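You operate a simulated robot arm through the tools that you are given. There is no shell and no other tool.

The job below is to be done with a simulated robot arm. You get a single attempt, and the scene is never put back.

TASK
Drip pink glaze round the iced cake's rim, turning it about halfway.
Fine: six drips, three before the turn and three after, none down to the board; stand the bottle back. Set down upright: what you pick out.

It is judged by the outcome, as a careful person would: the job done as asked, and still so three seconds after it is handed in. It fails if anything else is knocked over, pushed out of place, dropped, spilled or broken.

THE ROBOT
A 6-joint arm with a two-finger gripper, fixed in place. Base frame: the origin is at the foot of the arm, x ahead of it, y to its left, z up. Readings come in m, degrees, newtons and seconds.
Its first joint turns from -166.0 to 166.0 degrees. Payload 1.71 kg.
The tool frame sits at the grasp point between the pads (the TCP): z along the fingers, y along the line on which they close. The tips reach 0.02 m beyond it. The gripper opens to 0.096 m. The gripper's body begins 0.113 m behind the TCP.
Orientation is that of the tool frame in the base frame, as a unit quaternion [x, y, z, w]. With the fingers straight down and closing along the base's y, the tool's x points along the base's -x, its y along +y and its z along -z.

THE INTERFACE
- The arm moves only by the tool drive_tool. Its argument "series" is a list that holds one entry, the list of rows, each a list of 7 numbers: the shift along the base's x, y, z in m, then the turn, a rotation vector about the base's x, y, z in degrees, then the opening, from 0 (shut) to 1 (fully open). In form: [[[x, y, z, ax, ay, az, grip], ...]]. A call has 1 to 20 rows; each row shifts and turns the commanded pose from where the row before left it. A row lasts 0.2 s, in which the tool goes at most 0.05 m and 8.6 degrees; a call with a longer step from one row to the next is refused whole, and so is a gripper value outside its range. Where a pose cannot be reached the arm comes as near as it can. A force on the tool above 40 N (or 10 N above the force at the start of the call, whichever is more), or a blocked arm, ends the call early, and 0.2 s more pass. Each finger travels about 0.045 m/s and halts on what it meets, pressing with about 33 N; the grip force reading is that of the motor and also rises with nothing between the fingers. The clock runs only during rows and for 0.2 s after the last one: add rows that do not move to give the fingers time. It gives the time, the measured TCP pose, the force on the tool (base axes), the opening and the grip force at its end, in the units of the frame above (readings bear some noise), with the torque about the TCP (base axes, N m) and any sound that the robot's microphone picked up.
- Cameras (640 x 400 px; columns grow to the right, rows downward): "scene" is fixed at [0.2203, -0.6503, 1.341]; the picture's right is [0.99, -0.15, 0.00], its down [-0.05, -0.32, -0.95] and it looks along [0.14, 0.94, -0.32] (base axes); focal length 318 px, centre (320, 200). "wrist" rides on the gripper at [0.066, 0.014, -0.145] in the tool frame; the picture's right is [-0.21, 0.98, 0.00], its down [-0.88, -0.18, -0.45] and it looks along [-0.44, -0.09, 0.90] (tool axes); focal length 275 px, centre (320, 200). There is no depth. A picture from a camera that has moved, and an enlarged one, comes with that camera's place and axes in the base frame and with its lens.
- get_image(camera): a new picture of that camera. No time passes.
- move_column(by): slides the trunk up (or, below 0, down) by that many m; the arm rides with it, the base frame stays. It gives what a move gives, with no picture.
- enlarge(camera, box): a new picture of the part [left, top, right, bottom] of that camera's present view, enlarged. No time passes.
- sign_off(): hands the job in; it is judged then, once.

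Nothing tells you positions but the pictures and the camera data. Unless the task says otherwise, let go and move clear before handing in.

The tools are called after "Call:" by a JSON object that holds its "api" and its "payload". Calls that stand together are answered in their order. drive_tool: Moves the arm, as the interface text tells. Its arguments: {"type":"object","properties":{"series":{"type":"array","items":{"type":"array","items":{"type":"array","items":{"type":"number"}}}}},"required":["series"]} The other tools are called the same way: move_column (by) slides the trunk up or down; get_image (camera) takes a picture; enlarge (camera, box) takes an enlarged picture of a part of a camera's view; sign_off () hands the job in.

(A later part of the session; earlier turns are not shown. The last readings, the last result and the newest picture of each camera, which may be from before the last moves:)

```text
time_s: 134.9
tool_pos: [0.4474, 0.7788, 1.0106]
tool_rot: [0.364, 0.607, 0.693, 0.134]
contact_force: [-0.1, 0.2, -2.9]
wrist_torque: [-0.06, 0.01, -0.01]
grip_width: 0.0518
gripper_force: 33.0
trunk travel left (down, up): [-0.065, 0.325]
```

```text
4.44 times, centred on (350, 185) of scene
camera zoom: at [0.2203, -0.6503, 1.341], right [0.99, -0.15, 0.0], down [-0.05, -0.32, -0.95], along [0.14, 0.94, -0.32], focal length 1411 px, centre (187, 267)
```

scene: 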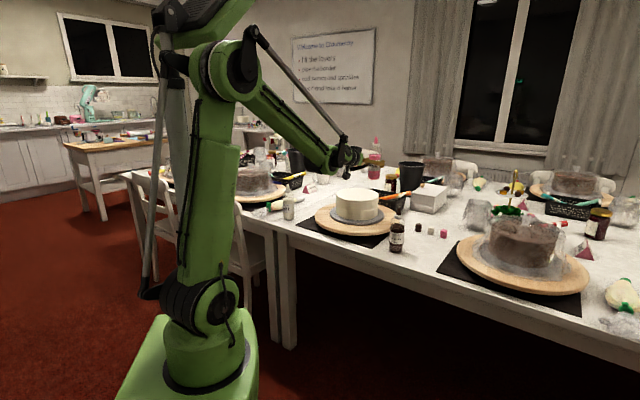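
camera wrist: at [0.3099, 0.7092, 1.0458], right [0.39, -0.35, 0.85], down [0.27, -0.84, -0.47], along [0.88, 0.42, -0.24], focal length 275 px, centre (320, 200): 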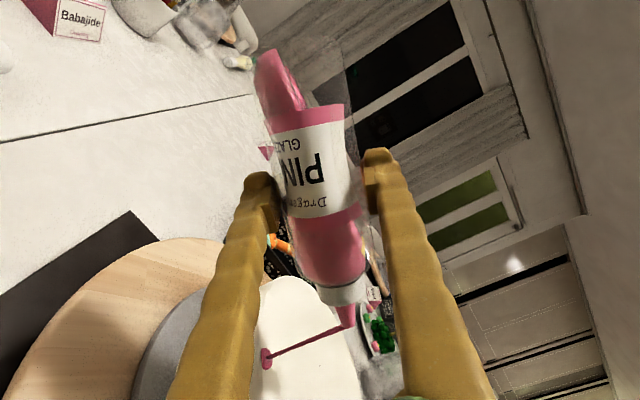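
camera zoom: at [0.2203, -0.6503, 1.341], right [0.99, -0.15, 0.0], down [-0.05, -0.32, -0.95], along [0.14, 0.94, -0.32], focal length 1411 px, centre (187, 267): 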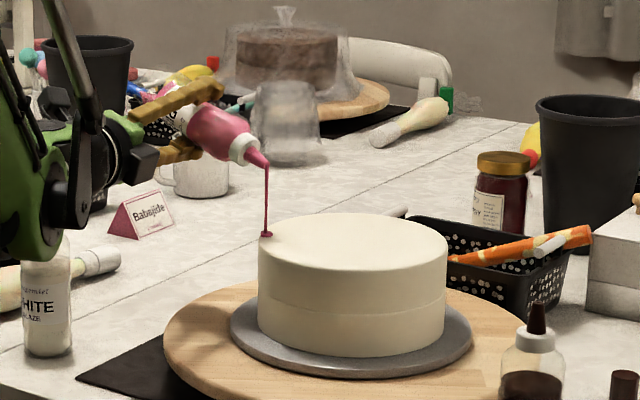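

Glaze is flowing: a thin stream is landing right on the left rim. I'll roll straight back to stop it before the drip gets long, then inspect.

Call:
{"api": "drive_tool", "payload": {"series": [[[-0.0019, 0.001, 0, -5.59, -6.27, 0, 0.4], [-0.0019, 0.001, 0, -5.59, -6.27, 0, 0.4]]]}}

Call:
{"api": "get_image", "payload": {"camera": "wrist"}}

Call:
{"api": "enlarge", "payload": {"camera": "scene", "box": [310, 140, 390, 230]}}

```text
time_s: 135.5
tool_pos: [0.4437, 0.7818, 1.0099]
tool_rot: [0.269, 0.655, 0.666, 0.234]
contact_force: [0.2, 0.3, -3.2]
wrist_torque: [-0.01, -0.01, 0.02]
grip_width: 0.0519
gripper_force: 33.0
trunk travel left (down, up): [-0.065, 0.325]
```

```text
taken
camera wrist: at [0.2999, 0.7166, 1.0277], right [0.19, -0.17, 0.97], down [0.35, -0.91, -0.23], along [0.92, 0.38, -0.12], focal length 275 px, centre (320, 200)
```

wrist: 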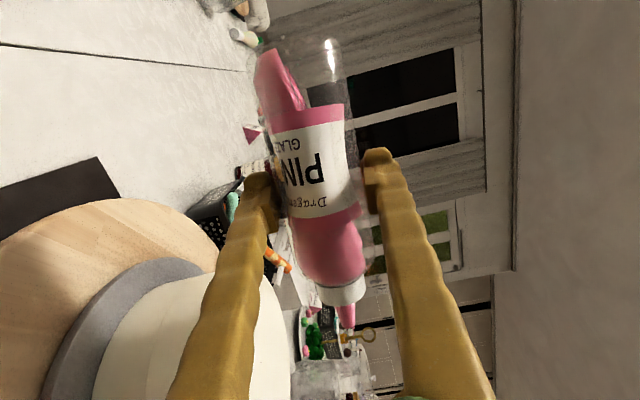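

```text
4.44 times, centred on (350, 185) of scene
camera zoom: at [0.2203, -0.6503, 1.341], right [0.99, -0.15, 0.0], down [-0.05, -0.32, -0.95], along [0.14, 0.94, -0.32], focal length 1411 px, centre (187, 267)
```

zoom: 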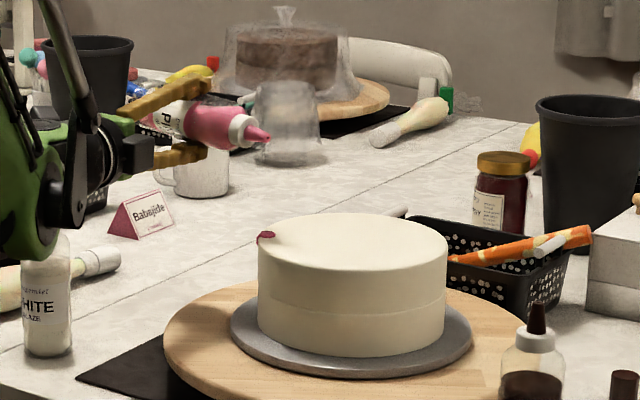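

The flow stopped cleanly. I'll zoom in on the blob on the rim.

Call:
{"api": "enlarge", "payload": {"camera": "scene", "box": [316, 180, 356, 220]}}

Call:
{"api": "enlarge", "payload": {"camera": "wrist", "box": [60, 220, 320, 400]}}

```text
10.00 times, centred on (336, 200) of scene
camera zoom: at [0.2203, -0.6503, 1.341], right [0.99, -0.15, 0.0], down [-0.05, -0.32, -0.95], along [0.14, 0.94, -0.32], focal length 3175 px, centre (160, 200)
```

zoom: 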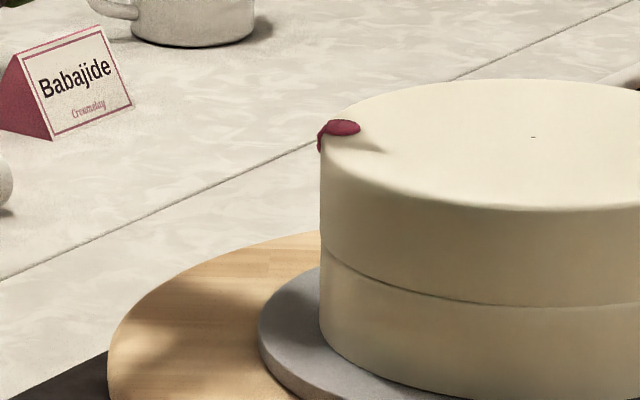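

```text
2.22 times, centred on (190, 310) of wrist
camera zoom: at [0.2999, 0.7166, 1.0277], right [0.19, -0.17, 0.97], down [0.35, -0.91, -0.23], along [0.92, 0.38, -0.12], focal length 612 px, centre (609, -44)
```

zoom: 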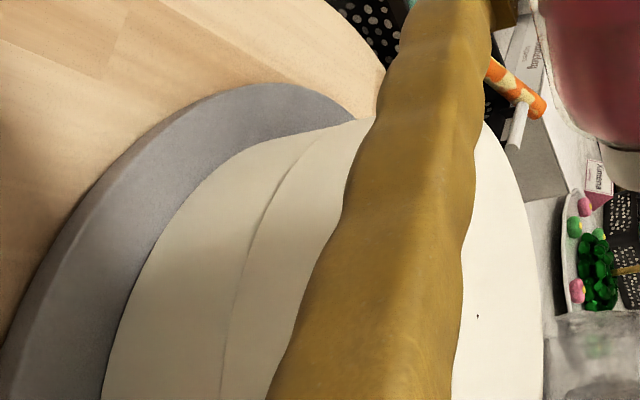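

A proper drip: a pool on the edge with a short run starting over the side. I'll wait a moment to see how far it runs.

Call:
{"api": "drive_tool", "payload": {"series": [[[0, 0, 0, 0, 0, 0, 0.4], [0, 0, 0, 0, 0, 0, 0.4], [0, 0, 0, 0, 0, 0, 0.4], [0, 0, 0, 0, 0, 0, 0.4]]]}}

Call:
{"api": "enlarge", "payload": {"camera": "scene", "box": [316, 180, 356, 220]}}

Call:
{"api": "enlarge", "payload": {"camera": "scene", "box": [310, 140, 390, 230]}}

```text
time_s: 136.5
tool_pos: [0.444, 0.7816, 1.0099]
tool_rot: [0.269, 0.655, 0.666, 0.235]
contact_force: [-0.1, -0.7, -3.7]
wrist_torque: [-0.05, 0.02, -0.01]
grip_width: 0.0518
gripper_force: 33.5
trunk travel left (down, up): [-0.065, 0.325]
```

```text
10.00 times, centred on (336, 200) of scene
camera zoom: at [0.2203, -0.6503, 1.341], right [0.99, -0.15, 0.0], down [-0.05, -0.32, -0.95], along [0.14, 0.94, -0.32], focal length 3175 px, centre (160, 200)
```

zoom: 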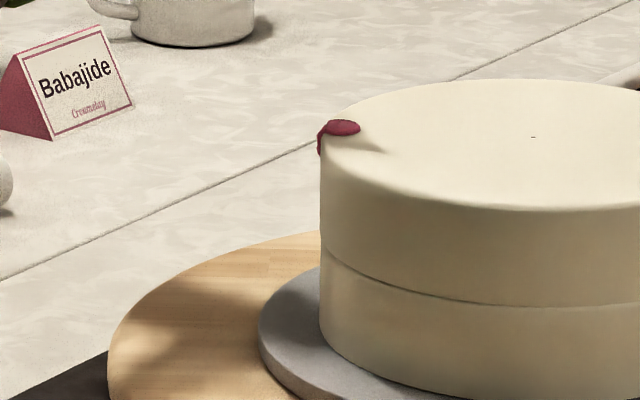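

```text
4.44 times, centred on (350, 185) of scene
camera zoom: at [0.2203, -0.6503, 1.341], right [0.99, -0.15, 0.0], down [-0.05, -0.32, -0.95], along [0.14, 0.94, -0.32], focal length 1411 px, centre (187, 267)
```

zoom: 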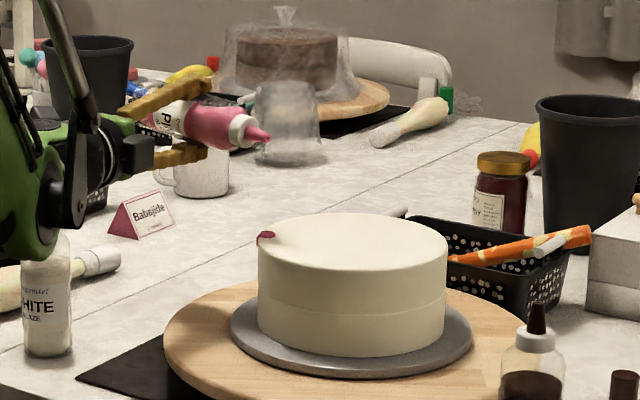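

The drip has stopped at about 1.4 cm, on the short side. I'll add a small top-up at the same spot with one quick tip-and-return, so it's clearly a drip but still far from the board.

Call:
{"api": "drive_tool", "payload": {"series": [[[0.0019, -0.001, 0, 5.46, 6.12, 0, 0.4], [0.0019, -0.001, 0, 5.46, 6.12, 0, 0.4], [-0.0019, 0.001, 0, -5.59, -6.27, 0, 0.4], [-0.0019, 0.001, 0, -5.59, -6.27, 0, 0.4]]]}}

Call:
{"api": "enlarge", "payload": {"camera": "scene", "box": [316, 180, 356, 220]}}

Call:
{"api": "enlarge", "payload": {"camera": "scene", "box": [310, 140, 390, 230]}}

```text
time_s: 137.5
tool_pos: [0.4434, 0.7812, 1.0108]
tool_rot: [0.267, 0.656, 0.665, 0.237]
contact_force: [0.6, 0.2, -4.0]
wrist_torque: [-0.03, 0.03, 0.02]
grip_width: 0.0519
gripper_force: 33.0
trunk travel left (down, up): [-0.065, 0.325]
```

```text
10.00 times, centred on (336, 200) of scene
camera zoom: at [0.2203, -0.6503, 1.341], right [0.99, -0.15, 0.0], down [-0.05, -0.32, -0.95], along [0.14, 0.94, -0.32], focal length 3175 px, centre (160, 200)
```

zoom: 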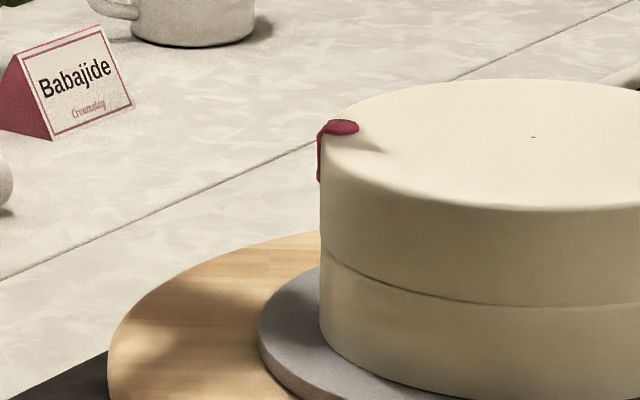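

```text
4.44 times, centred on (350, 185) of scene
camera zoom: at [0.2203, -0.6503, 1.341], right [0.99, -0.15, 0.0], down [-0.05, -0.32, -0.95], along [0.14, 0.94, -0.32], focal length 1411 px, centre (187, 267)
```

zoom: 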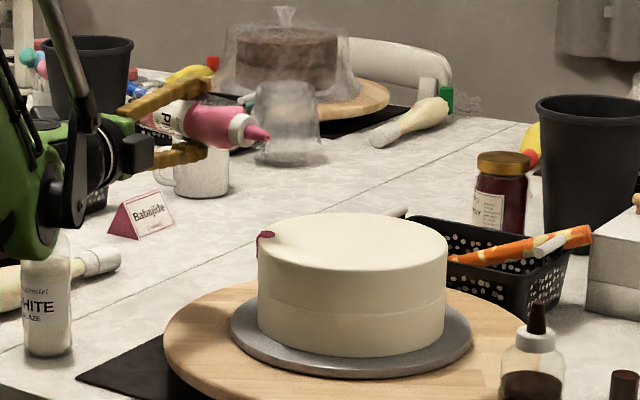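

The first drip is now about 2.7 cm long and stopped well short of the board. I'll tip the nozzle back a little and carry it to the middle rim point (nearest the robot).

Call:
{"api": "drive_tool", "payload": {"series": [[[0, 0, 0, -4.0, -4.47, 0, 0.4], [0.0089, -0.0301, 0, 0, 0, 0, 0.4], [0.0089, -0.0301, 0, 0, 0, 0, 0.4], [0.0088, -0.03, 0, 0, 0, 0, 0.4], [0, 0, 0, 0, 0, 0, 0.4]]]}}

Call:
{"api": "get_image", "payload": {"camera": "wrist"}}

Call:
{"api": "enlarge", "payload": {"camera": "scene", "box": [310, 140, 390, 230]}}

```text
time_s: 138.7
tool_pos: [0.4723, 0.6889, 1.011]
tool_rot: [0.232, 0.669, 0.652, 0.272]
contact_force: [-0.6, -0.3, -2.6]
wrist_torque: [0.02, 0.01, 0.01]
grip_width: 0.0517
gripper_force: 32.9
trunk travel left (down, up): [-0.065, 0.325]
```

```text
taken
camera wrist: at [0.3269, 0.6259, 1.021], right [0.11, -0.1, 0.99], down [0.36, -0.92, -0.13], along [0.93, 0.37, -0.07], focal length 275 px, centre (320, 200)
```

wrist: 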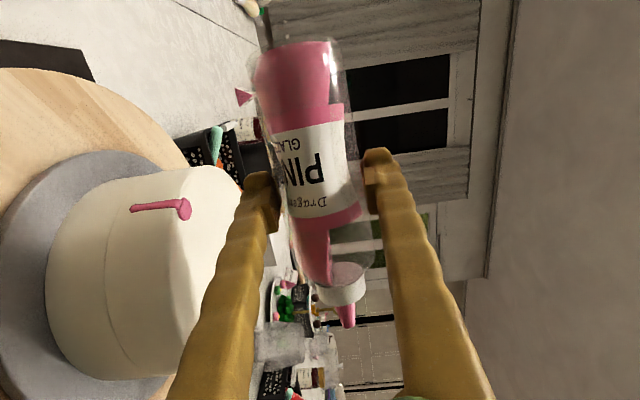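

```text
4.44 times, centred on (350, 185) of scene
camera zoom: at [0.2203, -0.6503, 1.341], right [0.99, -0.15, 0.0], down [-0.05, -0.32, -0.95], along [0.14, 0.94, -0.32], focal length 1411 px, centre (187, 267)
```

zoom: 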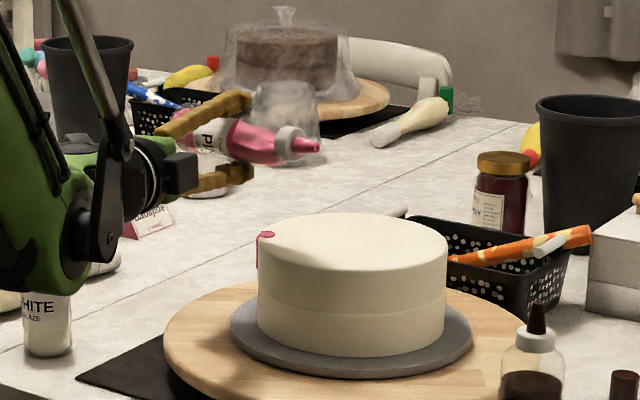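

The wrist view shows the first drip clearly: a neat run with a rounded end, about a third of the way down. Now I'll tip at the middle point with a short dwell and come straight back.

Call:
{"api": "drive_tool", "payload": {"series": [[[0.0005, -0.0003, 0, 5.23, 5.85, 0, 0.4], [0.0005, -0.0003, 0, 5.23, 5.85, 0, 0.4], [0.0004, -0.0002, 0, 5.23, 5.85, 0, 0.4], [0, 0, 0, 0, 0, 0, 0.4], [-0.0007, 0.0004, 0, -5.59, -6.27, 0, 0.4], [-0.0007, 0.0004, 0, -5.59, -6.27, 0, 0.4]]]}}

Call:
{"api": "get_image", "payload": {"camera": "wrist"}}

Call:
{"api": "enlarge", "payload": {"camera": "scene", "box": [310, 140, 390, 230]}}

```text
time_s: 140.1
tool_pos: [0.4724, 0.6917, 1.0108]
tool_rot: [0.271, 0.654, 0.666, 0.234]
contact_force: [0.1, -0.7, -2.4]
wrist_torque: [-0.04, 0.0, -0.02]
grip_width: 0.0518
gripper_force: 32.4
trunk travel left (down, up): [-0.065, 0.325]
```

```text
taken
camera wrist: at [0.3274, 0.6262, 1.0274], right [0.2, -0.17, 0.97], down [0.35, -0.91, -0.23], along [0.92, 0.38, -0.12], focal length 275 px, centre (320, 200)
```

wrist: 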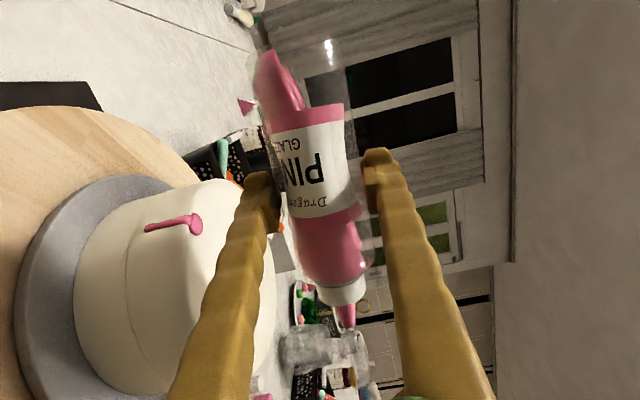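

```text
4.44 times, centred on (350, 185) of scene
camera zoom: at [0.2203, -0.6503, 1.341], right [0.99, -0.15, 0.0], down [-0.05, -0.32, -0.95], along [0.14, 0.94, -0.32], focal length 1411 px, centre (187, 267)
```

zoom: 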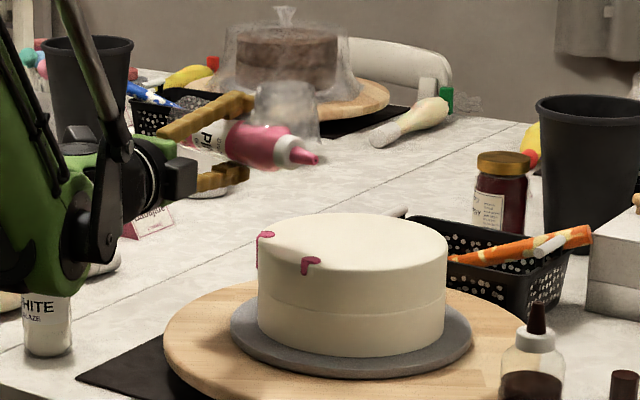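

Call:
{"api": "enlarge", "payload": {"camera": "scene", "box": [316, 180, 366, 220]}}

```text
10.00 times, centred on (341, 200) of scene
camera zoom: at [0.2203, -0.6503, 1.341], right [0.99, -0.15, 0.0], down [-0.05, -0.32, -0.95], along [0.14, 0.94, -0.32], focal length 3175 px, centre (110, 200)
```

zoom: 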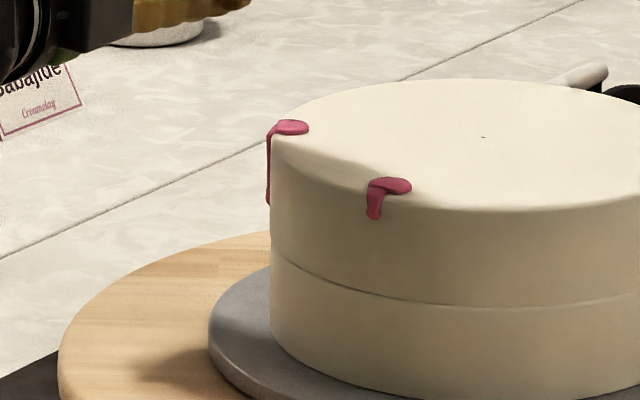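

The second drip is in place at the middle and the first has crept to about 3.7 cm. I'll wait briefly to see how far the second one runs.

Call:
{"api": "drive_tool", "payload": {"series": [[[0, 0, 0, -4.0, -4.47, 0, 0.4], [0, 0, 0, 0, 0, 0, 0.4], [0, 0, 0, 0, 0, 0, 0.4], [0, 0, 0, 0, 0, 0, 0.4], [0, 0, 0, 0, 0, 0, 0.4], [0, 0, 0, 0, 0, 0, 0.4]]]}}

Call:
{"api": "enlarge", "payload": {"camera": "scene", "box": [316, 180, 366, 220]}}

```text
time_s: 141.5
tool_pos: [0.4704, 0.6909, 1.009]
tool_rot: [0.236, 0.667, 0.654, 0.267]
contact_force: [0.3, 0.4, -2.7]
wrist_torque: [-0.05, 0.06, 0.01]
grip_width: 0.0519
gripper_force: 32.9
trunk travel left (down, up): [-0.065, 0.325]
```

```text
10.00 times, centred on (341, 200) of scene
camera zoom: at [0.2203, -0.6503, 1.341], right [0.99, -0.15, 0.0], down [-0.05, -0.32, -0.95], along [0.14, 0.94, -0.32], focal length 3175 px, centre (110, 200)
```

zoom: 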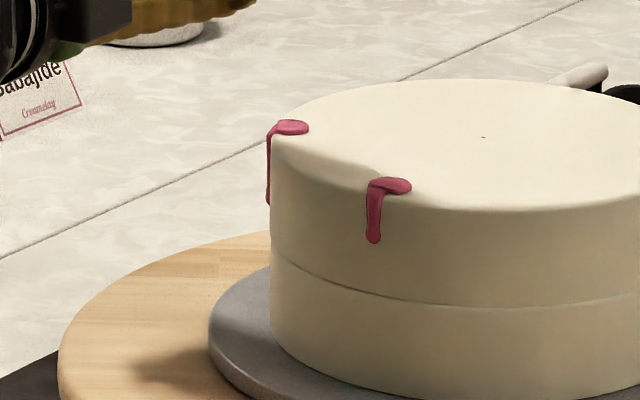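

The second drip settled at about 2.5 cm, exactly at the middle. I'll use the same dose at the right rim point (−60°), yawing 5° on the way to stay in the clean range of the wrist.

Call:
{"api": "drive_tool", "payload": {"series": [[[0.0319, -0.005, 0, 0, 0, -1.67, 0.4], [0.0319, -0.005, 0, 0, 0, -1.67, 0.4], [0.0319, -0.005, 0, 0, 0, -1.67, 0.4], [0, 0, 0, 0, 0, 0, 0.4]]]}}

Call:
{"api": "enlarge", "payload": {"camera": "scene", "box": [310, 140, 390, 230]}}

Call:
{"api": "get_image", "payload": {"camera": "wrist"}}

```text
time_s: 142.5
tool_pos: [0.5665, 0.6769, 1.0082]
tool_rot: [0.266, 0.656, 0.642, 0.296]
contact_force: [1.2, 0.3, -3.0]
wrist_torque: [-0.05, 0.02, 0.0]
grip_width: 0.0518
gripper_force: 33.0
trunk travel left (down, up): [-0.065, 0.325]
```

```text
4.44 times, centred on (350, 185) of scene
camera zoom: at [0.2203, -0.6503, 1.341], right [0.99, -0.15, 0.0], down [-0.05, -0.32, -0.95], along [0.14, 0.94, -0.32], focal length 1411 px, centre (187, 267)
```

zoom: 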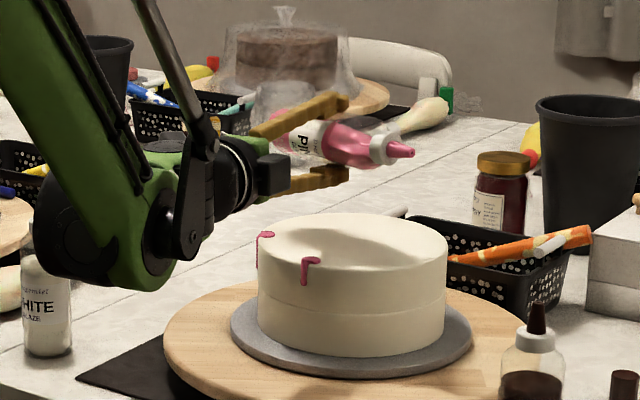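

```text
taken
camera wrist: at [0.4162, 0.6259, 1.0194], right [0.11, -0.11, 0.99], down [0.28, -0.95, -0.14], along [0.95, 0.29, -0.07], focal length 275 px, centre (320, 200)
```

wrist: 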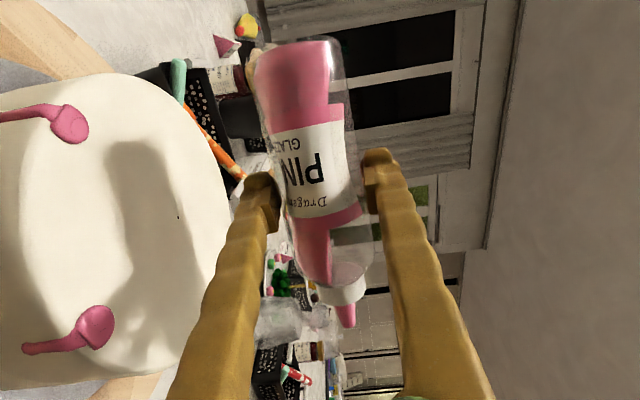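

Call:
{"api": "drive_tool", "payload": {"series": [[[0.0005, -0.0003, 0, 5.72, 5.37, 0, 0.4], [0.0005, -0.0003, 0, 5.72, 5.37, 0, 0.4], [0.0004, -0.0002, 0, 5.72, 5.37, 0, 0.4], [0, 0, 0, 0, 0, 0, 0.4], [-0.0007, 0.0004, 0, -6.12, -5.75, 0, 0.4], [-0.0007, 0.0004, 0, -6.12, -5.75, 0, 0.4], [0, 0, 0, -4.37, -4.11, 0, 0.4]]]}}

Call:
{"api": "enlarge", "payload": {"camera": "scene", "box": [320, 180, 390, 240]}}

Call:
{"api": "get_image", "payload": {"camera": "wrist"}}

```text
time_s: 144.1
tool_pos: [0.5664, 0.6749, 1.0101]
tool_rot: [0.269, 0.655, 0.643, 0.292]
contact_force: [0.3, -0.3, -2.5]
wrist_torque: [-0.05, 0.0, 0.03]
grip_width: 0.0516
gripper_force: 33.0
trunk travel left (down, up): [-0.065, 0.325]
```

```text
6.67 times, centred on (355, 210) of scene
camera zoom: at [0.2203, -0.6503, 1.341], right [0.99, -0.15, 0.0], down [-0.05, -0.32, -0.95], along [0.14, 0.94, -0.32], focal length 2116 px, centre (87, 133)
```

zoom: 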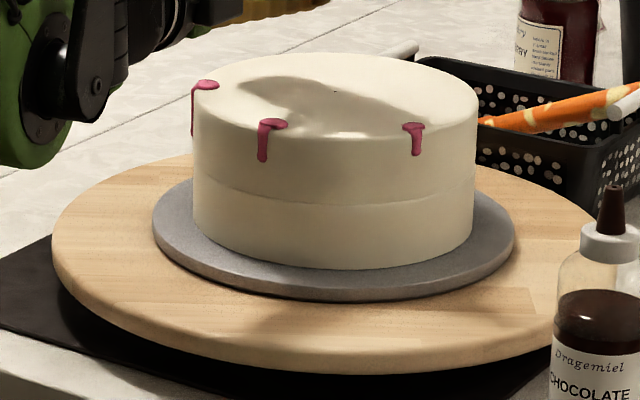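

```text
taken
camera wrist: at [0.4162, 0.6248, 1.0218], right [0.12, -0.12, 0.99], down [0.28, -0.95, -0.15], along [0.95, 0.29, -0.08], focal length 275 px, centre (320, 200)
```

wrist: 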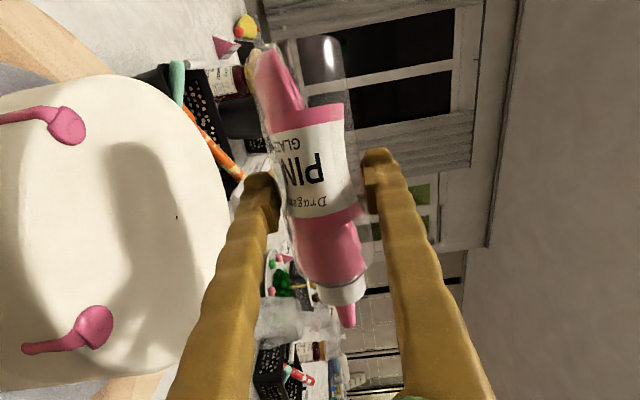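

Three clean drips are on the rim, at left, middle and right. Now I'll roll the bottle back upright over the cake, rising as I go.

Call:
{"api": "drive_tool", "payload": {"series": [[[0, 0, 0.005, -5.82, -5.47, 0, 0.4], [0, 0, 0.005, -5.82, -5.47, 0, 0.4], [0, 0, 0.005, -5.82, -5.47, 0, 0.4], [0, 0, 0.005, -5.82, -5.47, 0, 0.4], [0, 0, 0.005, -5.82, -5.47, 0, 0.4], [0, 0, 0.005, -5.82, -5.47, 0, 0.4], [0, 0, 0.005, -5.82, -5.47, 0, 0.4], [0, 0, 0.005, -5.82, -5.47, 0, 0.4], [0, 0, 0.005, -5.82, -5.47, 0, 0.4], [0, 0, 0.005, -5.82, -5.47, 0, 0.4], [0, 0, 0.005, -5.82, -5.47, 0, 0.4], [0, 0, 0, -4.1, 4.37, 0, 0.4], [0, 0, 0, -4.1, 4.37, 0, 0.4], [0, 0, 0, 0, 0, 0, 0.4]]]}}

Call:
{"api": "get_image", "payload": {"camera": "wrist"}}

Call:
{"api": "enlarge", "payload": {"camera": "scene", "box": [300, 120, 420, 240]}}

```text
time_s: 147.1
tool_pos: [0.5656, 0.674, 1.065]
tool_rot: [-0.285, 0.723, 0.233, 0.585]
contact_force: [0.2, 0.6, -2.6]
wrist_torque: [-0.04, 0.01, 0.0]
grip_width: 0.0519
gripper_force: 32.9
trunk travel left (down, up): [-0.065, 0.325]
```

```text
taken
camera wrist: at [0.4447, 0.5788, 1.0317], right [-0.64, 0.74, 0.2], down [-0.06, -0.31, 0.95], along [0.77, 0.59, 0.24], focal length 275 px, centre (320, 200)
```

wrist: 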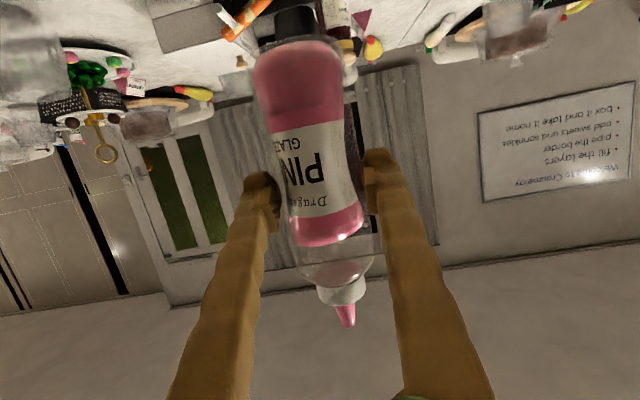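

```text
3.33 times, centred on (360, 180) of scene
camera zoom: at [0.2203, -0.6503, 1.341], right [0.99, -0.15, 0.0], down [-0.05, -0.32, -0.95], along [0.14, 0.94, -0.32], focal length 1058 px, centre (187, 267)
```

zoom: 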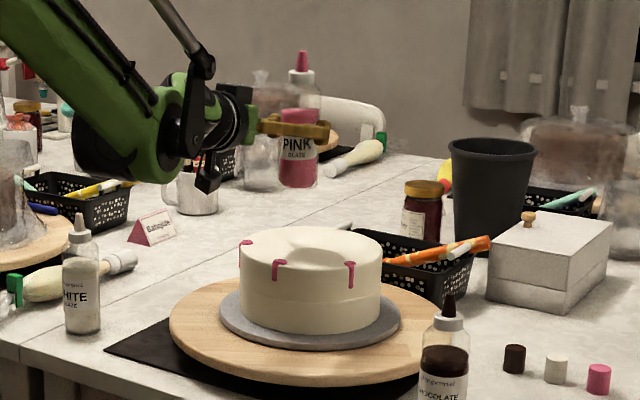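

The bottle is upright again, with three drips visible on the cake. I'll carry it back to its place on the table.

Call:
{"api": "drive_tool", "payload": {"series": [[[0.0186, -0.0326, 0, 0, 0, -2.1, 0.4], [0.0186, -0.0326, 0, 0, 0, -2.1, 0.4], [0.0186, -0.0326, 0, 0, 0, -2.1, 0.4], [0.0186, -0.0326, 0, 0, 0, -2.1, 0.4], [0.0186, -0.0326, 0, 0, 0, -2.1, 0.4], [0.0186, -0.0326, 0, 0, 0, -2.1, 0.4], [0.0186, -0.0326, 0, 0, 0, -2.1, 0.4], [0.0186, -0.0326, 0, 0, 0, -2.1, 0.4], [0.0186, -0.0326, 0, 0, 0, -2.1, 0.4], [0.0186, -0.0326, 0, 0, 0, -2.1, 0.4], [0.0186, -0.0326, 0, 0, 0, -2.1, 0.4], [0, 0, 0, 0, 0, 0, 0.4]]]}}

Call:
{"api": "get_image", "payload": {"camera": "scene"}}

```text
time_s: 149.7
tool_pos: [0.7735, 0.3204, 1.067]
tool_rot: [-0.135, 0.766, 0.111, 0.619]
contact_force: [-0.4, 0.9, -3.1]
wrist_torque: [-0.05, 0.04, -0.01]
grip_width: 0.0519
gripper_force: 32.8
trunk travel left (down, up): [-0.065, 0.325]
```

```text
taken
```

scene: 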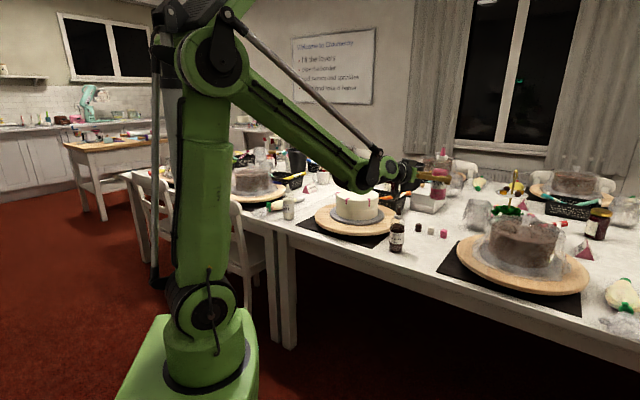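

Call:
{"api": "drive_tool", "payload": {"series": [[[-0.0008, -0.0007, -0.0385, 0, 0, 0, 0.4], [-0.0008, -0.0007, -0.0385, 0, 0, 0, 0.4], [-0.0008, -0.0007, -0.0385, 0, 0, 0, 0.4], [-0.0008, -0.0007, -0.0385, 0, 0, 0, 0.4], [-0.0008, -0.0007, -0.0385, 0, 0, 0, 0.4], [-0.0005, -0.0005, -0.036, 0, 0, 0, 0.4], [0, 0, 0, 0, 0, 0, 0.4]]]}}

Call:
{"api": "enlarge", "payload": {"camera": "scene", "box": [370, 190, 470, 270]}}

Call:
{"api": "get_image", "payload": {"camera": "wrist"}}

```text
time_s: 151.3
tool_pos: [0.7692, 0.3152, 0.8354]
tool_rot: [-0.135, 0.765, 0.111, 0.62]
contact_force: [0.5, -0.2, -3.0]
wrist_torque: [0.01, 0.03, 0.01]
grip_width: 0.0519
gripper_force: 33.2
trunk travel left (down, up): [-0.065, 0.325]
```

```text
5.00 times, centred on (420, 230) of scene
camera zoom: at [0.2203, -0.6503, 1.341], right [0.99, -0.15, 0.0], down [-0.05, -0.32, -0.95], along [0.14, 0.94, -0.32], focal length 1587 px, centre (-180, 50)
```

zoom: 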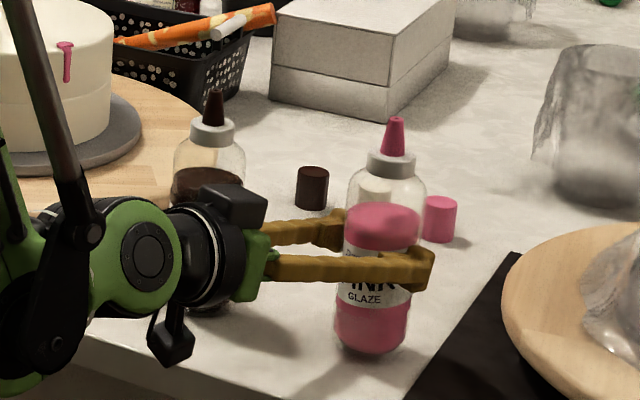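

```text
taken
camera wrist: at [0.6194, 0.2752, 0.8012], right [-0.3, 0.93, 0.2], down [-0.17, -0.26, 0.95], along [0.94, 0.25, 0.24], focal length 275 px, centre (320, 200)
```

wrist: 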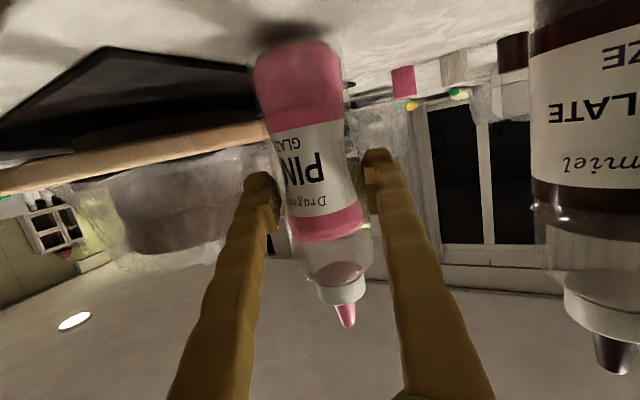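

Call:
{"api": "drive_tool", "payload": {"series": [[[0, 0, -0.004, 0, 0, 0, 0.4], [0, 0, -0.004, 0, 0, 0, 0.4], [0, 0, 0, 0, 0, 0, 0.4]]]}}

Call:
{"api": "drive_tool", "payload": {"series": [[[0, 0, -0.002, 0, 0, 0, 0.4], [0, 0, 0, 0, 0, 0, 0.4]]]}}

Call:
{"api": "drive_tool", "payload": {"series": [[[0, 0, -0.0015, 0, 0, 0, 0.4], [0, 0, 0, 0, 0, 0, 0.4]]]}}

```text
time_s: 152.1
tool_pos: [0.7676, 0.3127, 0.8286]
tool_rot: [-0.136, 0.764, 0.113, 0.621]
contact_force: [6.1, 5.6, 22.7]
wrist_torque: [0.18, -0.32, 0.02]
grip_width: 0.052
gripper_force: 33.0
trunk travel left (down, up): [-0.065, 0.325]
```

```text
time_s: 152.7
tool_pos: [0.7663, 0.3134, 0.8261]
tool_rot: [-0.135, 0.765, 0.111, 0.62]
contact_force: [-0.6, 4.2, 22.4]
wrist_torque: [0.19, -0.46, 0.06]
grip_width: 0.052
gripper_force: 32.9
trunk travel left (down, up): [-0.065, 0.325]
```

```text
time_s: 153.3
tool_pos: [0.7651, 0.3118, 0.8251]
tool_rot: [-0.135, 0.765, 0.111, 0.62]
contact_force: [0.3, 6.9, 22.4]
wrist_torque: [0.16, -0.22, 0.06]
grip_width: 0.0519
gripper_force: 33.3
trunk travel left (down, up): [-0.065, 0.325]
```

The bottle is firmly on the table, and I pressed slightly more than needed. I'll open the grip to release it.

Call:
{"api": "drive_tool", "payload": {"series": [[[0, 0, 0, 0, 0, 0, 0.54], [0, 0, 0, 0, 0, 0, 0.56], [0, 0, 0, 0, 0, 0, 0.6], [0, 0, 0, 0, 0, 0, 0.7], [0, 0, 0, 0, 0, 0, 0.85], [0, 0, 0, 0, 0, 0, 1], [0, 0, 0, 0, 0, 0, 1]]]}}

Call:
{"api": "enlarge", "payload": {"camera": "scene", "box": [370, 190, 470, 270]}}

Call:
{"api": "get_image", "payload": {"camera": "wrist"}}

```text
time_s: 154.9
tool_pos: [0.7675, 0.3128, 0.8241]
tool_rot: [-0.135, 0.766, 0.111, 0.619]
contact_force: [-0.5, 0.1, 0.4]
wrist_torque: [0.02, 0.0, 0.0]
grip_width: 0.0958
gripper_force: 0.0
trunk travel left (down, up): [-0.065, 0.325]
```

```text
5.00 times, centred on (420, 230) of scene
camera zoom: at [0.2203, -0.6503, 1.341], right [0.99, -0.15, 0.0], down [-0.05, -0.32, -0.95], along [0.14, 0.94, -0.32], focal length 1587 px, centre (-180, 50)
```

zoom: 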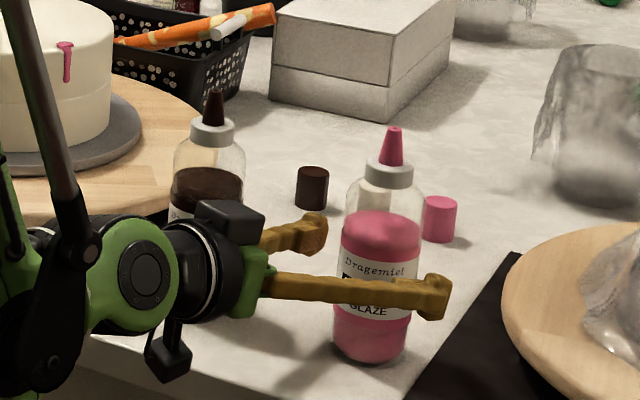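

```text
taken
camera wrist: at [0.6174, 0.2726, 0.7907], right [-0.3, 0.93, 0.2], down [-0.17, -0.26, 0.95], along [0.94, 0.25, 0.24], focal length 275 px, centre (320, 200)
```

wrist: 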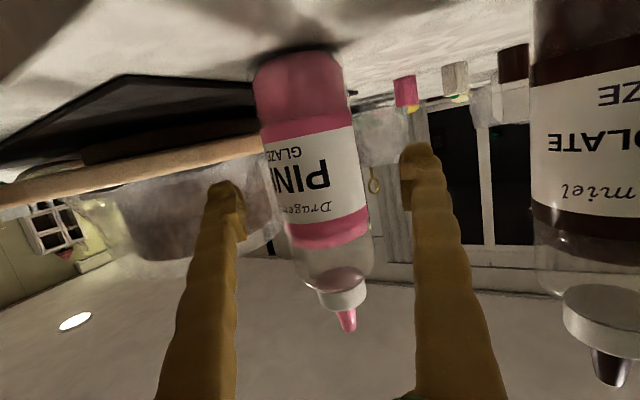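

The bottle is standing upright back in its place, within a few millimetres. I'll retreat from it and rise, ready to turn the cake.

Call:
{"api": "drive_tool", "payload": {"series": [[[-0.0165, -0.006, 0, 0, 0, 0, 1], [-0.0165, -0.006, 0, 0, 0, 0, 1], [-0.0165, -0.006, 0.002, 0, 0, 0, 1], [0, 0, 0.03, 0, 0, 0, 1], [0, 0, 0.035, 0, 0, 0, 1], [0, 0, 0.035, 0, 0, 0, 1], [0, 0, 0.035, 0, 0, 0, 1], [0, 0, 0, 0, 0, 0, 1]]]}}

Call:
{"api": "get_image", "payload": {"camera": "scene"}}

Call:
{"api": "enlarge", "payload": {"camera": "scene", "box": [320, 180, 450, 270]}}

```text
time_s: 156.7
tool_pos: [0.7174, 0.2954, 0.9599]
tool_rot: [-0.135, 0.766, 0.111, 0.619]
contact_force: [-0.6, -0.1, 0.0]
wrist_torque: [0.03, -0.01, 0.02]
grip_width: 0.0959
gripper_force: 0.0
trunk travel left (down, up): [-0.065, 0.325]
```

```text
taken
```

scene: 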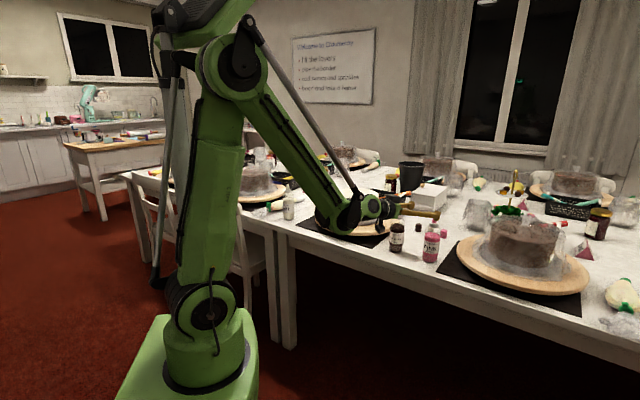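

```text
4.44 times, centred on (385, 225) of scene
camera zoom: at [0.2203, -0.6503, 1.341], right [0.99, -0.15, 0.0], down [-0.05, -0.32, -0.95], along [0.14, 0.94, -0.32], focal length 1411 px, centre (31, 89)
```

zoom: 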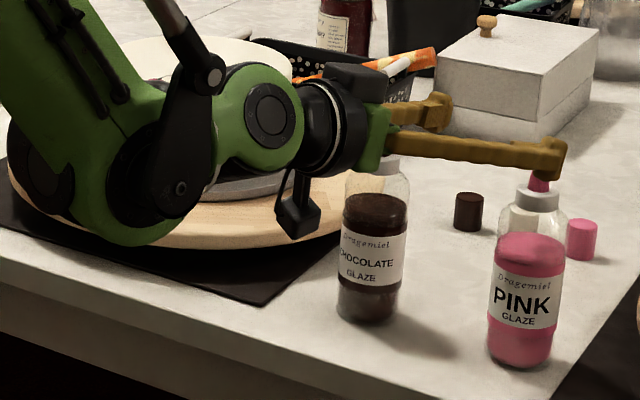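

Call:
{"api": "drive_tool", "payload": {"series": [[[0, 0, 0.04, 0, 0, 0, 0.6], [-0.0162, 0.0372, 0, 0, 0, 2.5, 0.3], [-0.0162, 0.0372, 0, 0, 0, 2.5, 0], [-0.0162, 0.0372, 0, 0, 0, 2.5, 0], [-0.0162, 0.0372, 0, 0, 0, 2.5, 0], [-0.0162, 0.0372, 0, 0, 0, 2.5, 0], [-0.0162, 0.0372, 0, 0, 0, 2.5, 0], [0, 0, 0, -3.73, 5.32, 0, 0], [0, 0, 0, -3.73, 5.32, 0, 0], [0, 0, 0, 0, 0, 0, 0]]]}}

Call:
{"api": "get_image", "payload": {"camera": "wrist"}}

Call:
{"api": "enlarge", "payload": {"camera": "scene", "box": [280, 140, 420, 260]}}

```text
time_s: 158.9
tool_pos: [0.62, 0.5179, 0.9992]
tool_rot: [-0.254, 0.804, 0.163, 0.512]
contact_force: [0.7, 0.1, 0.7]
wrist_torque: [0.02, 0.02, -0.03]
grip_width: 0.0001
gripper_force: 29.3
trunk travel left (down, up): [-0.065, 0.325]
```

```text
taken
camera wrist: at [0.4837, 0.4389, 1.0021], right [-0.49, 0.85, 0.19], down [0.08, -0.17, 0.98], along [0.87, 0.5, 0.02], focal length 275 px, centre (320, 200)
```

wrist: 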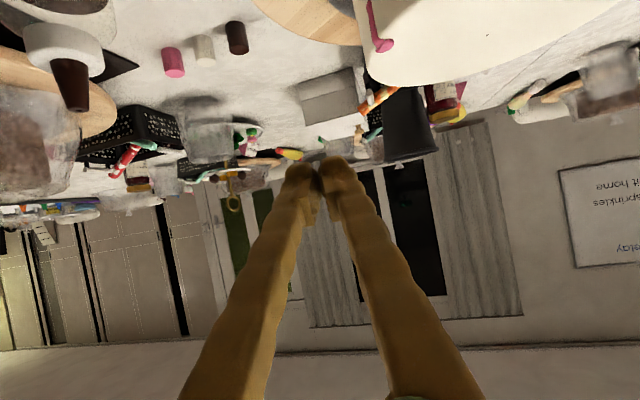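

```text
3.33 times, centred on (350, 200) of scene
camera zoom: at [0.2203, -0.6503, 1.341], right [0.99, -0.15, 0.0], down [-0.05, -0.32, -0.95], along [0.14, 0.94, -0.32], focal length 1058 px, centre (220, 200)
```

zoom: 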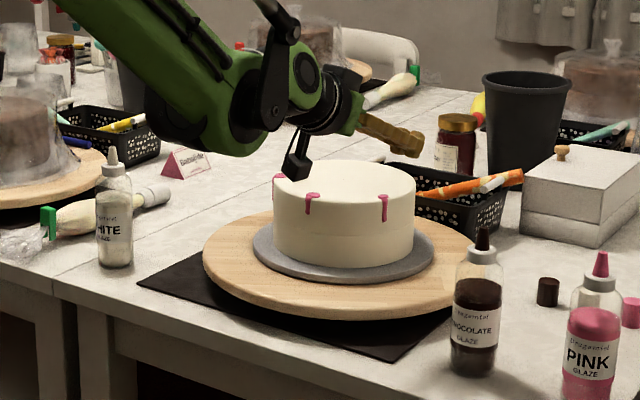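

The fingers are closed, pitched down 25°, and above the right side of the turntable ring. I'll lower to just above the wood, then approach in small force-checked steps.

Call:
{"api": "drive_tool", "payload": {"series": [[[0, 0, -0.0385, 0, 0, 0, 0], [0, 0, -0.0385, 0, 0, 0, 0], [0, 0, -0.0385, 0, 0, 0, 0], [0, 0, -0.0385, 0, 0, 0, 0], [0, 0, 0, 0, 0, 0, 0]]]}}

Call:
{"api": "get_image", "payload": {"camera": "wrist"}}

Call:
{"api": "enlarge", "payload": {"camera": "scene", "box": [290, 160, 430, 260]}}

```text
time_s: 160.1
tool_pos: [0.6221, 0.5203, 0.845]
tool_rot: [-0.252, 0.805, 0.162, 0.512]
contact_force: [0.4, -0.3, 0.3]
wrist_torque: [0.02, 0.0, -0.01]
grip_width: 0.0001
gripper_force: 29.1
trunk travel left (down, up): [-0.065, 0.325]
```

```text
taken
camera wrist: at [0.4846, 0.4407, 0.8466], right [-0.49, 0.85, 0.19], down [0.08, -0.17, 0.98], along [0.87, 0.5, 0.02], focal length 275 px, centre (320, 200)
```

wrist: 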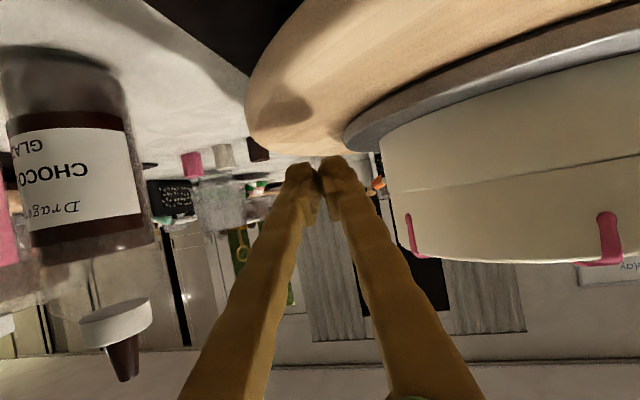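

```text
4.00 times, centred on (360, 210) of scene
camera zoom: at [0.2203, -0.6503, 1.341], right [0.99, -0.15, 0.0], down [-0.05, -0.32, -0.95], along [0.14, 0.94, -0.32], focal length 1270 px, centre (160, 160)
```

zoom: 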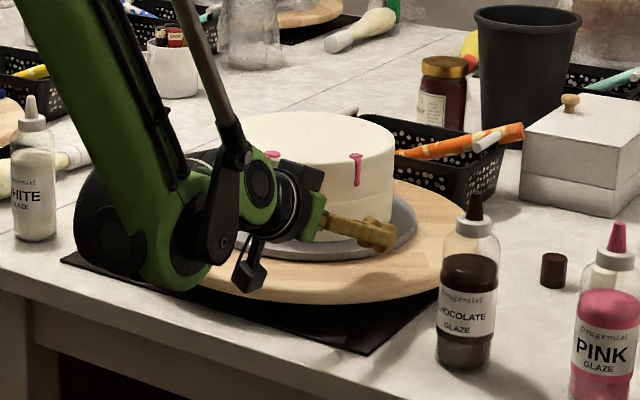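

Call:
{"api": "drive_tool", "payload": {"series": [[[0, 0, -0.005, 0, 0, 0, 0], [0, 0, -0.005, 0, 0, 0, 0], [0, 0, 0, 0, 0, 0, 0]]]}}

Call:
{"api": "drive_tool", "payload": {"series": [[[0, 0, -0.003, 0, 0, 0, 0], [0, 0, 0, 0, 0, 0, 0]]]}}

Call:
{"api": "enlarge", "payload": {"camera": "wrist", "box": [220, 60, 440, 240]}}

```text
time_s: 160.9
tool_pos: [0.6205, 0.5186, 0.8357]
tool_rot: [-0.253, 0.804, 0.163, 0.512]
contact_force: [-0.5, -0.7, -0.3]
wrist_torque: [0.01, -0.01, 0.03]
grip_width: 0.0
gripper_force: 29.1
trunk travel left (down, up): [-0.065, 0.325]
```

```text
time_s: 161.5
tool_pos: [0.6211, 0.5167, 0.8327]
tool_rot: [-0.254, 0.804, 0.164, 0.513]
contact_force: [0.3, -0.1, 0.4]
wrist_torque: [0.01, 0.01, 0.01]
grip_width: 0.0001
gripper_force: 29.6
trunk travel left (down, up): [-0.065, 0.325]
```

```text
2.22 times, centred on (330, 150) of wrist
camera zoom: at [0.4828, 0.438, 0.836], right [-0.49, 0.85, 0.19], down [0.08, -0.17, 0.98], along [0.87, 0.5, 0.02], focal length 612 px, centre (298, 311)
```

zoom: 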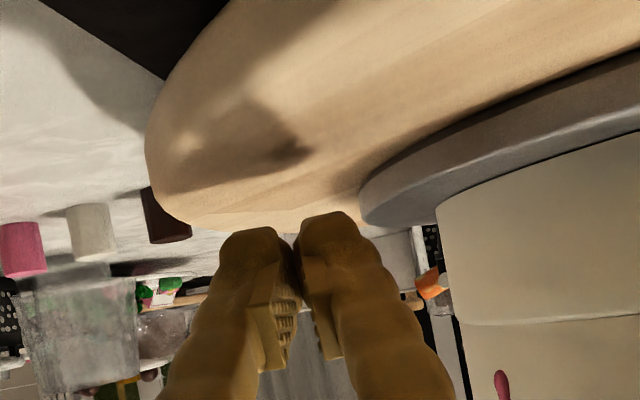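

Call:
{"api": "drive_tool", "payload": {"series": [[[0, 0, -0.003, 0, 0, 0, 0], [0, 0, 0, 0, 0, 0, 0]]]}}

Call:
{"api": "drive_tool", "payload": {"series": [[[0, 0, -0.002, 0, 0, 0, 0], [0, 0, 0, 0, 0, 0, 0]]]}}

```text
time_s: 162.1
tool_pos: [0.6198, 0.5182, 0.8306]
tool_rot: [-0.253, 0.804, 0.163, 0.512]
contact_force: [0.1, -0.4, -0.3]
wrist_torque: [-0.02, 0.02, 0.0]
grip_width: 0.0
gripper_force: 29.6
trunk travel left (down, up): [-0.065, 0.325]
```

```text
time_s: 162.7
tool_pos: [0.6198, 0.5172, 0.8287]
tool_rot: [-0.254, 0.804, 0.163, 0.512]
contact_force: [0.0, -0.6, 0.9]
wrist_torque: [0.01, 0.0, 0.01]
grip_width: 0.0
gripper_force: 29.8
trunk travel left (down, up): [-0.065, 0.325]
```

Call:
{"api": "drive_tool", "payload": {"series": [[[0, 0, -0.003, 0, 0, 0, 0], [0, 0, 0, 0, 0, 0, 0]]]}}

Call:
{"api": "enlarge", "payload": {"camera": "wrist", "box": [220, 60, 440, 240]}}

Call:
{"api": "enlarge", "payload": {"camera": "scene", "box": [330, 190, 410, 250]}}

```text
time_s: 163.3
tool_pos: [0.6198, 0.5184, 0.8259]
tool_rot: [-0.253, 0.804, 0.163, 0.513]
contact_force: [-0.9, -0.4, 0.9]
wrist_torque: [0.02, 0.02, 0.01]
grip_width: 0.0
gripper_force: 29.6
trunk travel left (down, up): [-0.065, 0.325]
```

```text
2.22 times, centred on (330, 150) of wrist
camera zoom: at [0.4824, 0.4386, 0.8273], right [-0.49, 0.85, 0.19], down [0.08, -0.17, 0.98], along [0.87, 0.5, 0.02], focal length 612 px, centre (298, 311)
```

zoom: 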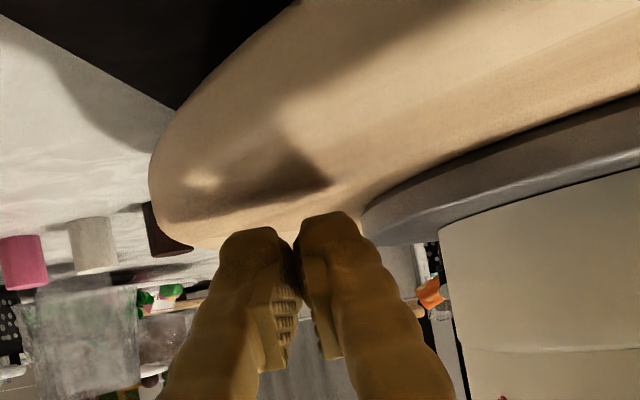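

```text
6.67 times, centred on (370, 220) of scene
camera zoom: at [0.2203, -0.6503, 1.341], right [0.99, -0.15, 0.0], down [-0.05, -0.32, -0.95], along [0.14, 0.94, -0.32], focal length 2116 px, centre (-13, 67)
```

zoom: 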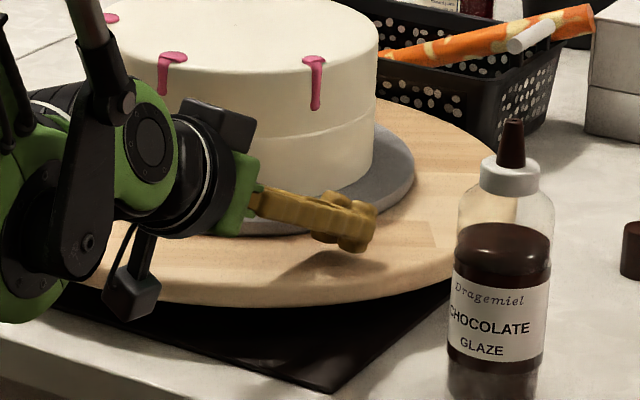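

Call:
{"api": "drive_tool", "payload": {"series": [[[0, 0, -0.002, 0, 0, 0, 0], [0, 0, -0.002, 0, 0, 0, 0], [0, 0, 0, 0, 0, 0, 0]]]}}

Call:
{"api": "drive_tool", "payload": {"series": [[[0, 0, -0.002, 0, 0, 0, 0], [0, 0, 0, 0, 0, 0, 0]]]}}

```text
time_s: 164.1
tool_pos: [0.6192, 0.5178, 0.8209]
tool_rot: [-0.253, 0.804, 0.163, 0.513]
contact_force: [-0.1, -0.2, -0.7]
wrist_torque: [0.02, 0.02, 0.02]
grip_width: 0.0
gripper_force: 29.5
trunk travel left (down, up): [-0.065, 0.325]
```

```text
time_s: 164.7
tool_pos: [0.6194, 0.5181, 0.8186]
tool_rot: [-0.252, 0.804, 0.163, 0.514]
contact_force: [-0.4, 0.3, 0.4]
wrist_torque: [-0.02, 0.03, -0.02]
grip_width: 0.0
gripper_force: 28.9
trunk travel left (down, up): [-0.065, 0.325]
```

Call:
{"api": "drive_tool", "payload": {"series": [[[0, 0, -0.002, 0, 0, 0, 0], [0, 0, 0, 0, 0, 0, 0]]]}}

Call:
{"api": "drive_tool", "payload": {"series": [[[0, 0, -0.0015, 0, 0, 0, 0], [0, 0, 0, 0, 0, 0, 0]]]}}

Call:
{"api": "enlarge", "payload": {"camera": "scene", "box": [330, 190, 410, 250]}}

```text
time_s: 165.3
tool_pos: [0.6198, 0.5181, 0.8168]
tool_rot: [-0.253, 0.804, 0.163, 0.513]
contact_force: [-0.2, -0.3, -0.2]
wrist_torque: [0.01, 0.0, -0.01]
grip_width: 0.0001
gripper_force: 29.4
trunk travel left (down, up): [-0.065, 0.325]
```

```text
time_s: 165.9
tool_pos: [0.6204, 0.5177, 0.8152]
tool_rot: [-0.253, 0.804, 0.163, 0.513]
contact_force: [-0.1, 0.3, 1.5]
wrist_torque: [0.01, -0.02, -0.03]
grip_width: 0.0059
gripper_force: 29.5
trunk travel left (down, up): [-0.065, 0.325]
```

```text
6.67 times, centred on (370, 220) of scene
camera zoom: at [0.2203, -0.6503, 1.341], right [0.99, -0.15, 0.0], down [-0.05, -0.32, -0.95], along [0.14, 0.94, -0.32], focal length 2116 px, centre (-13, 67)
```

zoom: 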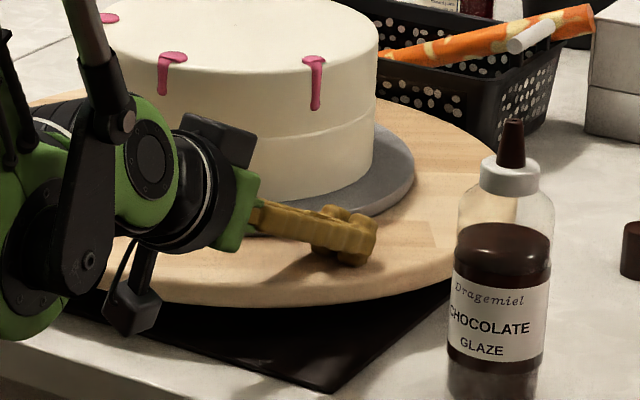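

First hint of contact (1.5 N). I'll press down gently in 1 mm steps.

Call:
{"api": "drive_tool", "payload": {"series": [[[0, 0, -0.001, 0, 0, 0, 0], [0, 0, 0, 0, 0, 0, 0]]]}}

Call:
{"api": "drive_tool", "payload": {"series": [[[0, 0, -0.001, 0, 0, 0, 0], [0, 0, 0, 0, 0, 0, 0]]]}}

Call:
{"api": "enlarge", "payload": {"camera": "wrist", "box": [220, 60, 440, 240]}}

```text
time_s: 166.5
tool_pos: [0.6211, 0.5186, 0.8156]
tool_rot: [-0.253, 0.804, 0.163, 0.512]
contact_force: [-0.7, 4.7, 12.0]
wrist_torque: [0.14, -0.11, -0.06]
grip_width: 0.0056
gripper_force: 29.2
trunk travel left (down, up): [-0.065, 0.325]
```

```text
time_s: 167.1
tool_pos: [0.6178, 0.5186, 0.816]
tool_rot: [-0.253, 0.804, 0.164, 0.513]
contact_force: [0.5, 5.6, 23.3]
wrist_torque: [0.26, -0.22, -0.25]
grip_width: 0.0056
gripper_force: 29.6
trunk travel left (down, up): [-0.065, 0.325]
```

```text
2.22 times, centred on (330, 150) of wrist
camera zoom: at [0.4818, 0.4379, 0.8174], right [-0.49, 0.85, 0.19], down [0.08, -0.17, 0.98], along [0.87, 0.5, 0.02], focal length 612 px, centre (298, 311)
```

zoom: 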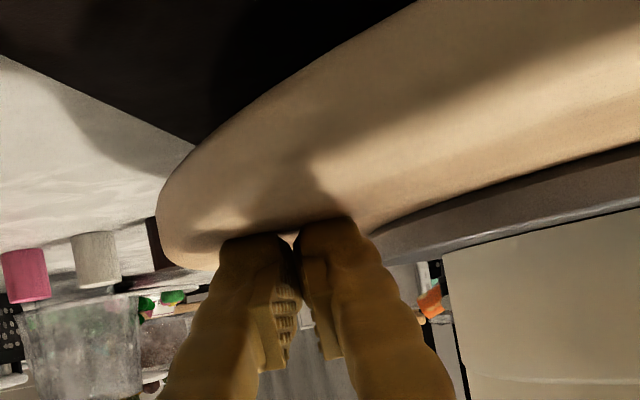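

Pressing at about 23 N on the ring. I'll try a short tangential drag (12°) and see whether the turntable follows.

Call:
{"api": "drive_tool", "payload": {"series": [[[-0.0163, -0.003, 0, 0, 0, 0, 0], [-0.0164, -0.0014, 0, 0, 0, 0, 0], [0, 0, 0, 0, 0, 0, 0]]]}}

Call:
{"api": "enlarge", "payload": {"camera": "scene", "box": [330, 190, 410, 250]}}

```text
time_s: 167.9
tool_pos: [0.5858, 0.5135, 0.8157]
tool_rot: [-0.253, 0.804, 0.163, 0.514]
contact_force: [0.0, 5.3, 36.1]
wrist_torque: [0.26, -0.28, 0.07]
grip_width: 0.0061
gripper_force: 29.9
trunk travel left (down, up): [-0.065, 0.325]
```

```text
6.67 times, centred on (370, 220) of scene
camera zoom: at [0.2203, -0.6503, 1.341], right [0.99, -0.15, 0.0], down [-0.05, -0.32, -0.95], along [0.14, 0.94, -0.32], focal length 2116 px, centre (-13, 67)
```

zoom: 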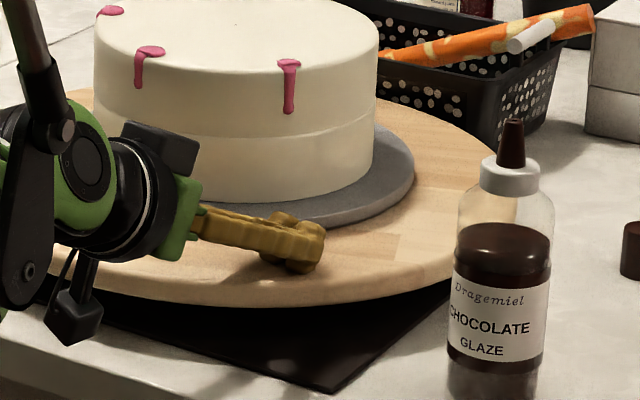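

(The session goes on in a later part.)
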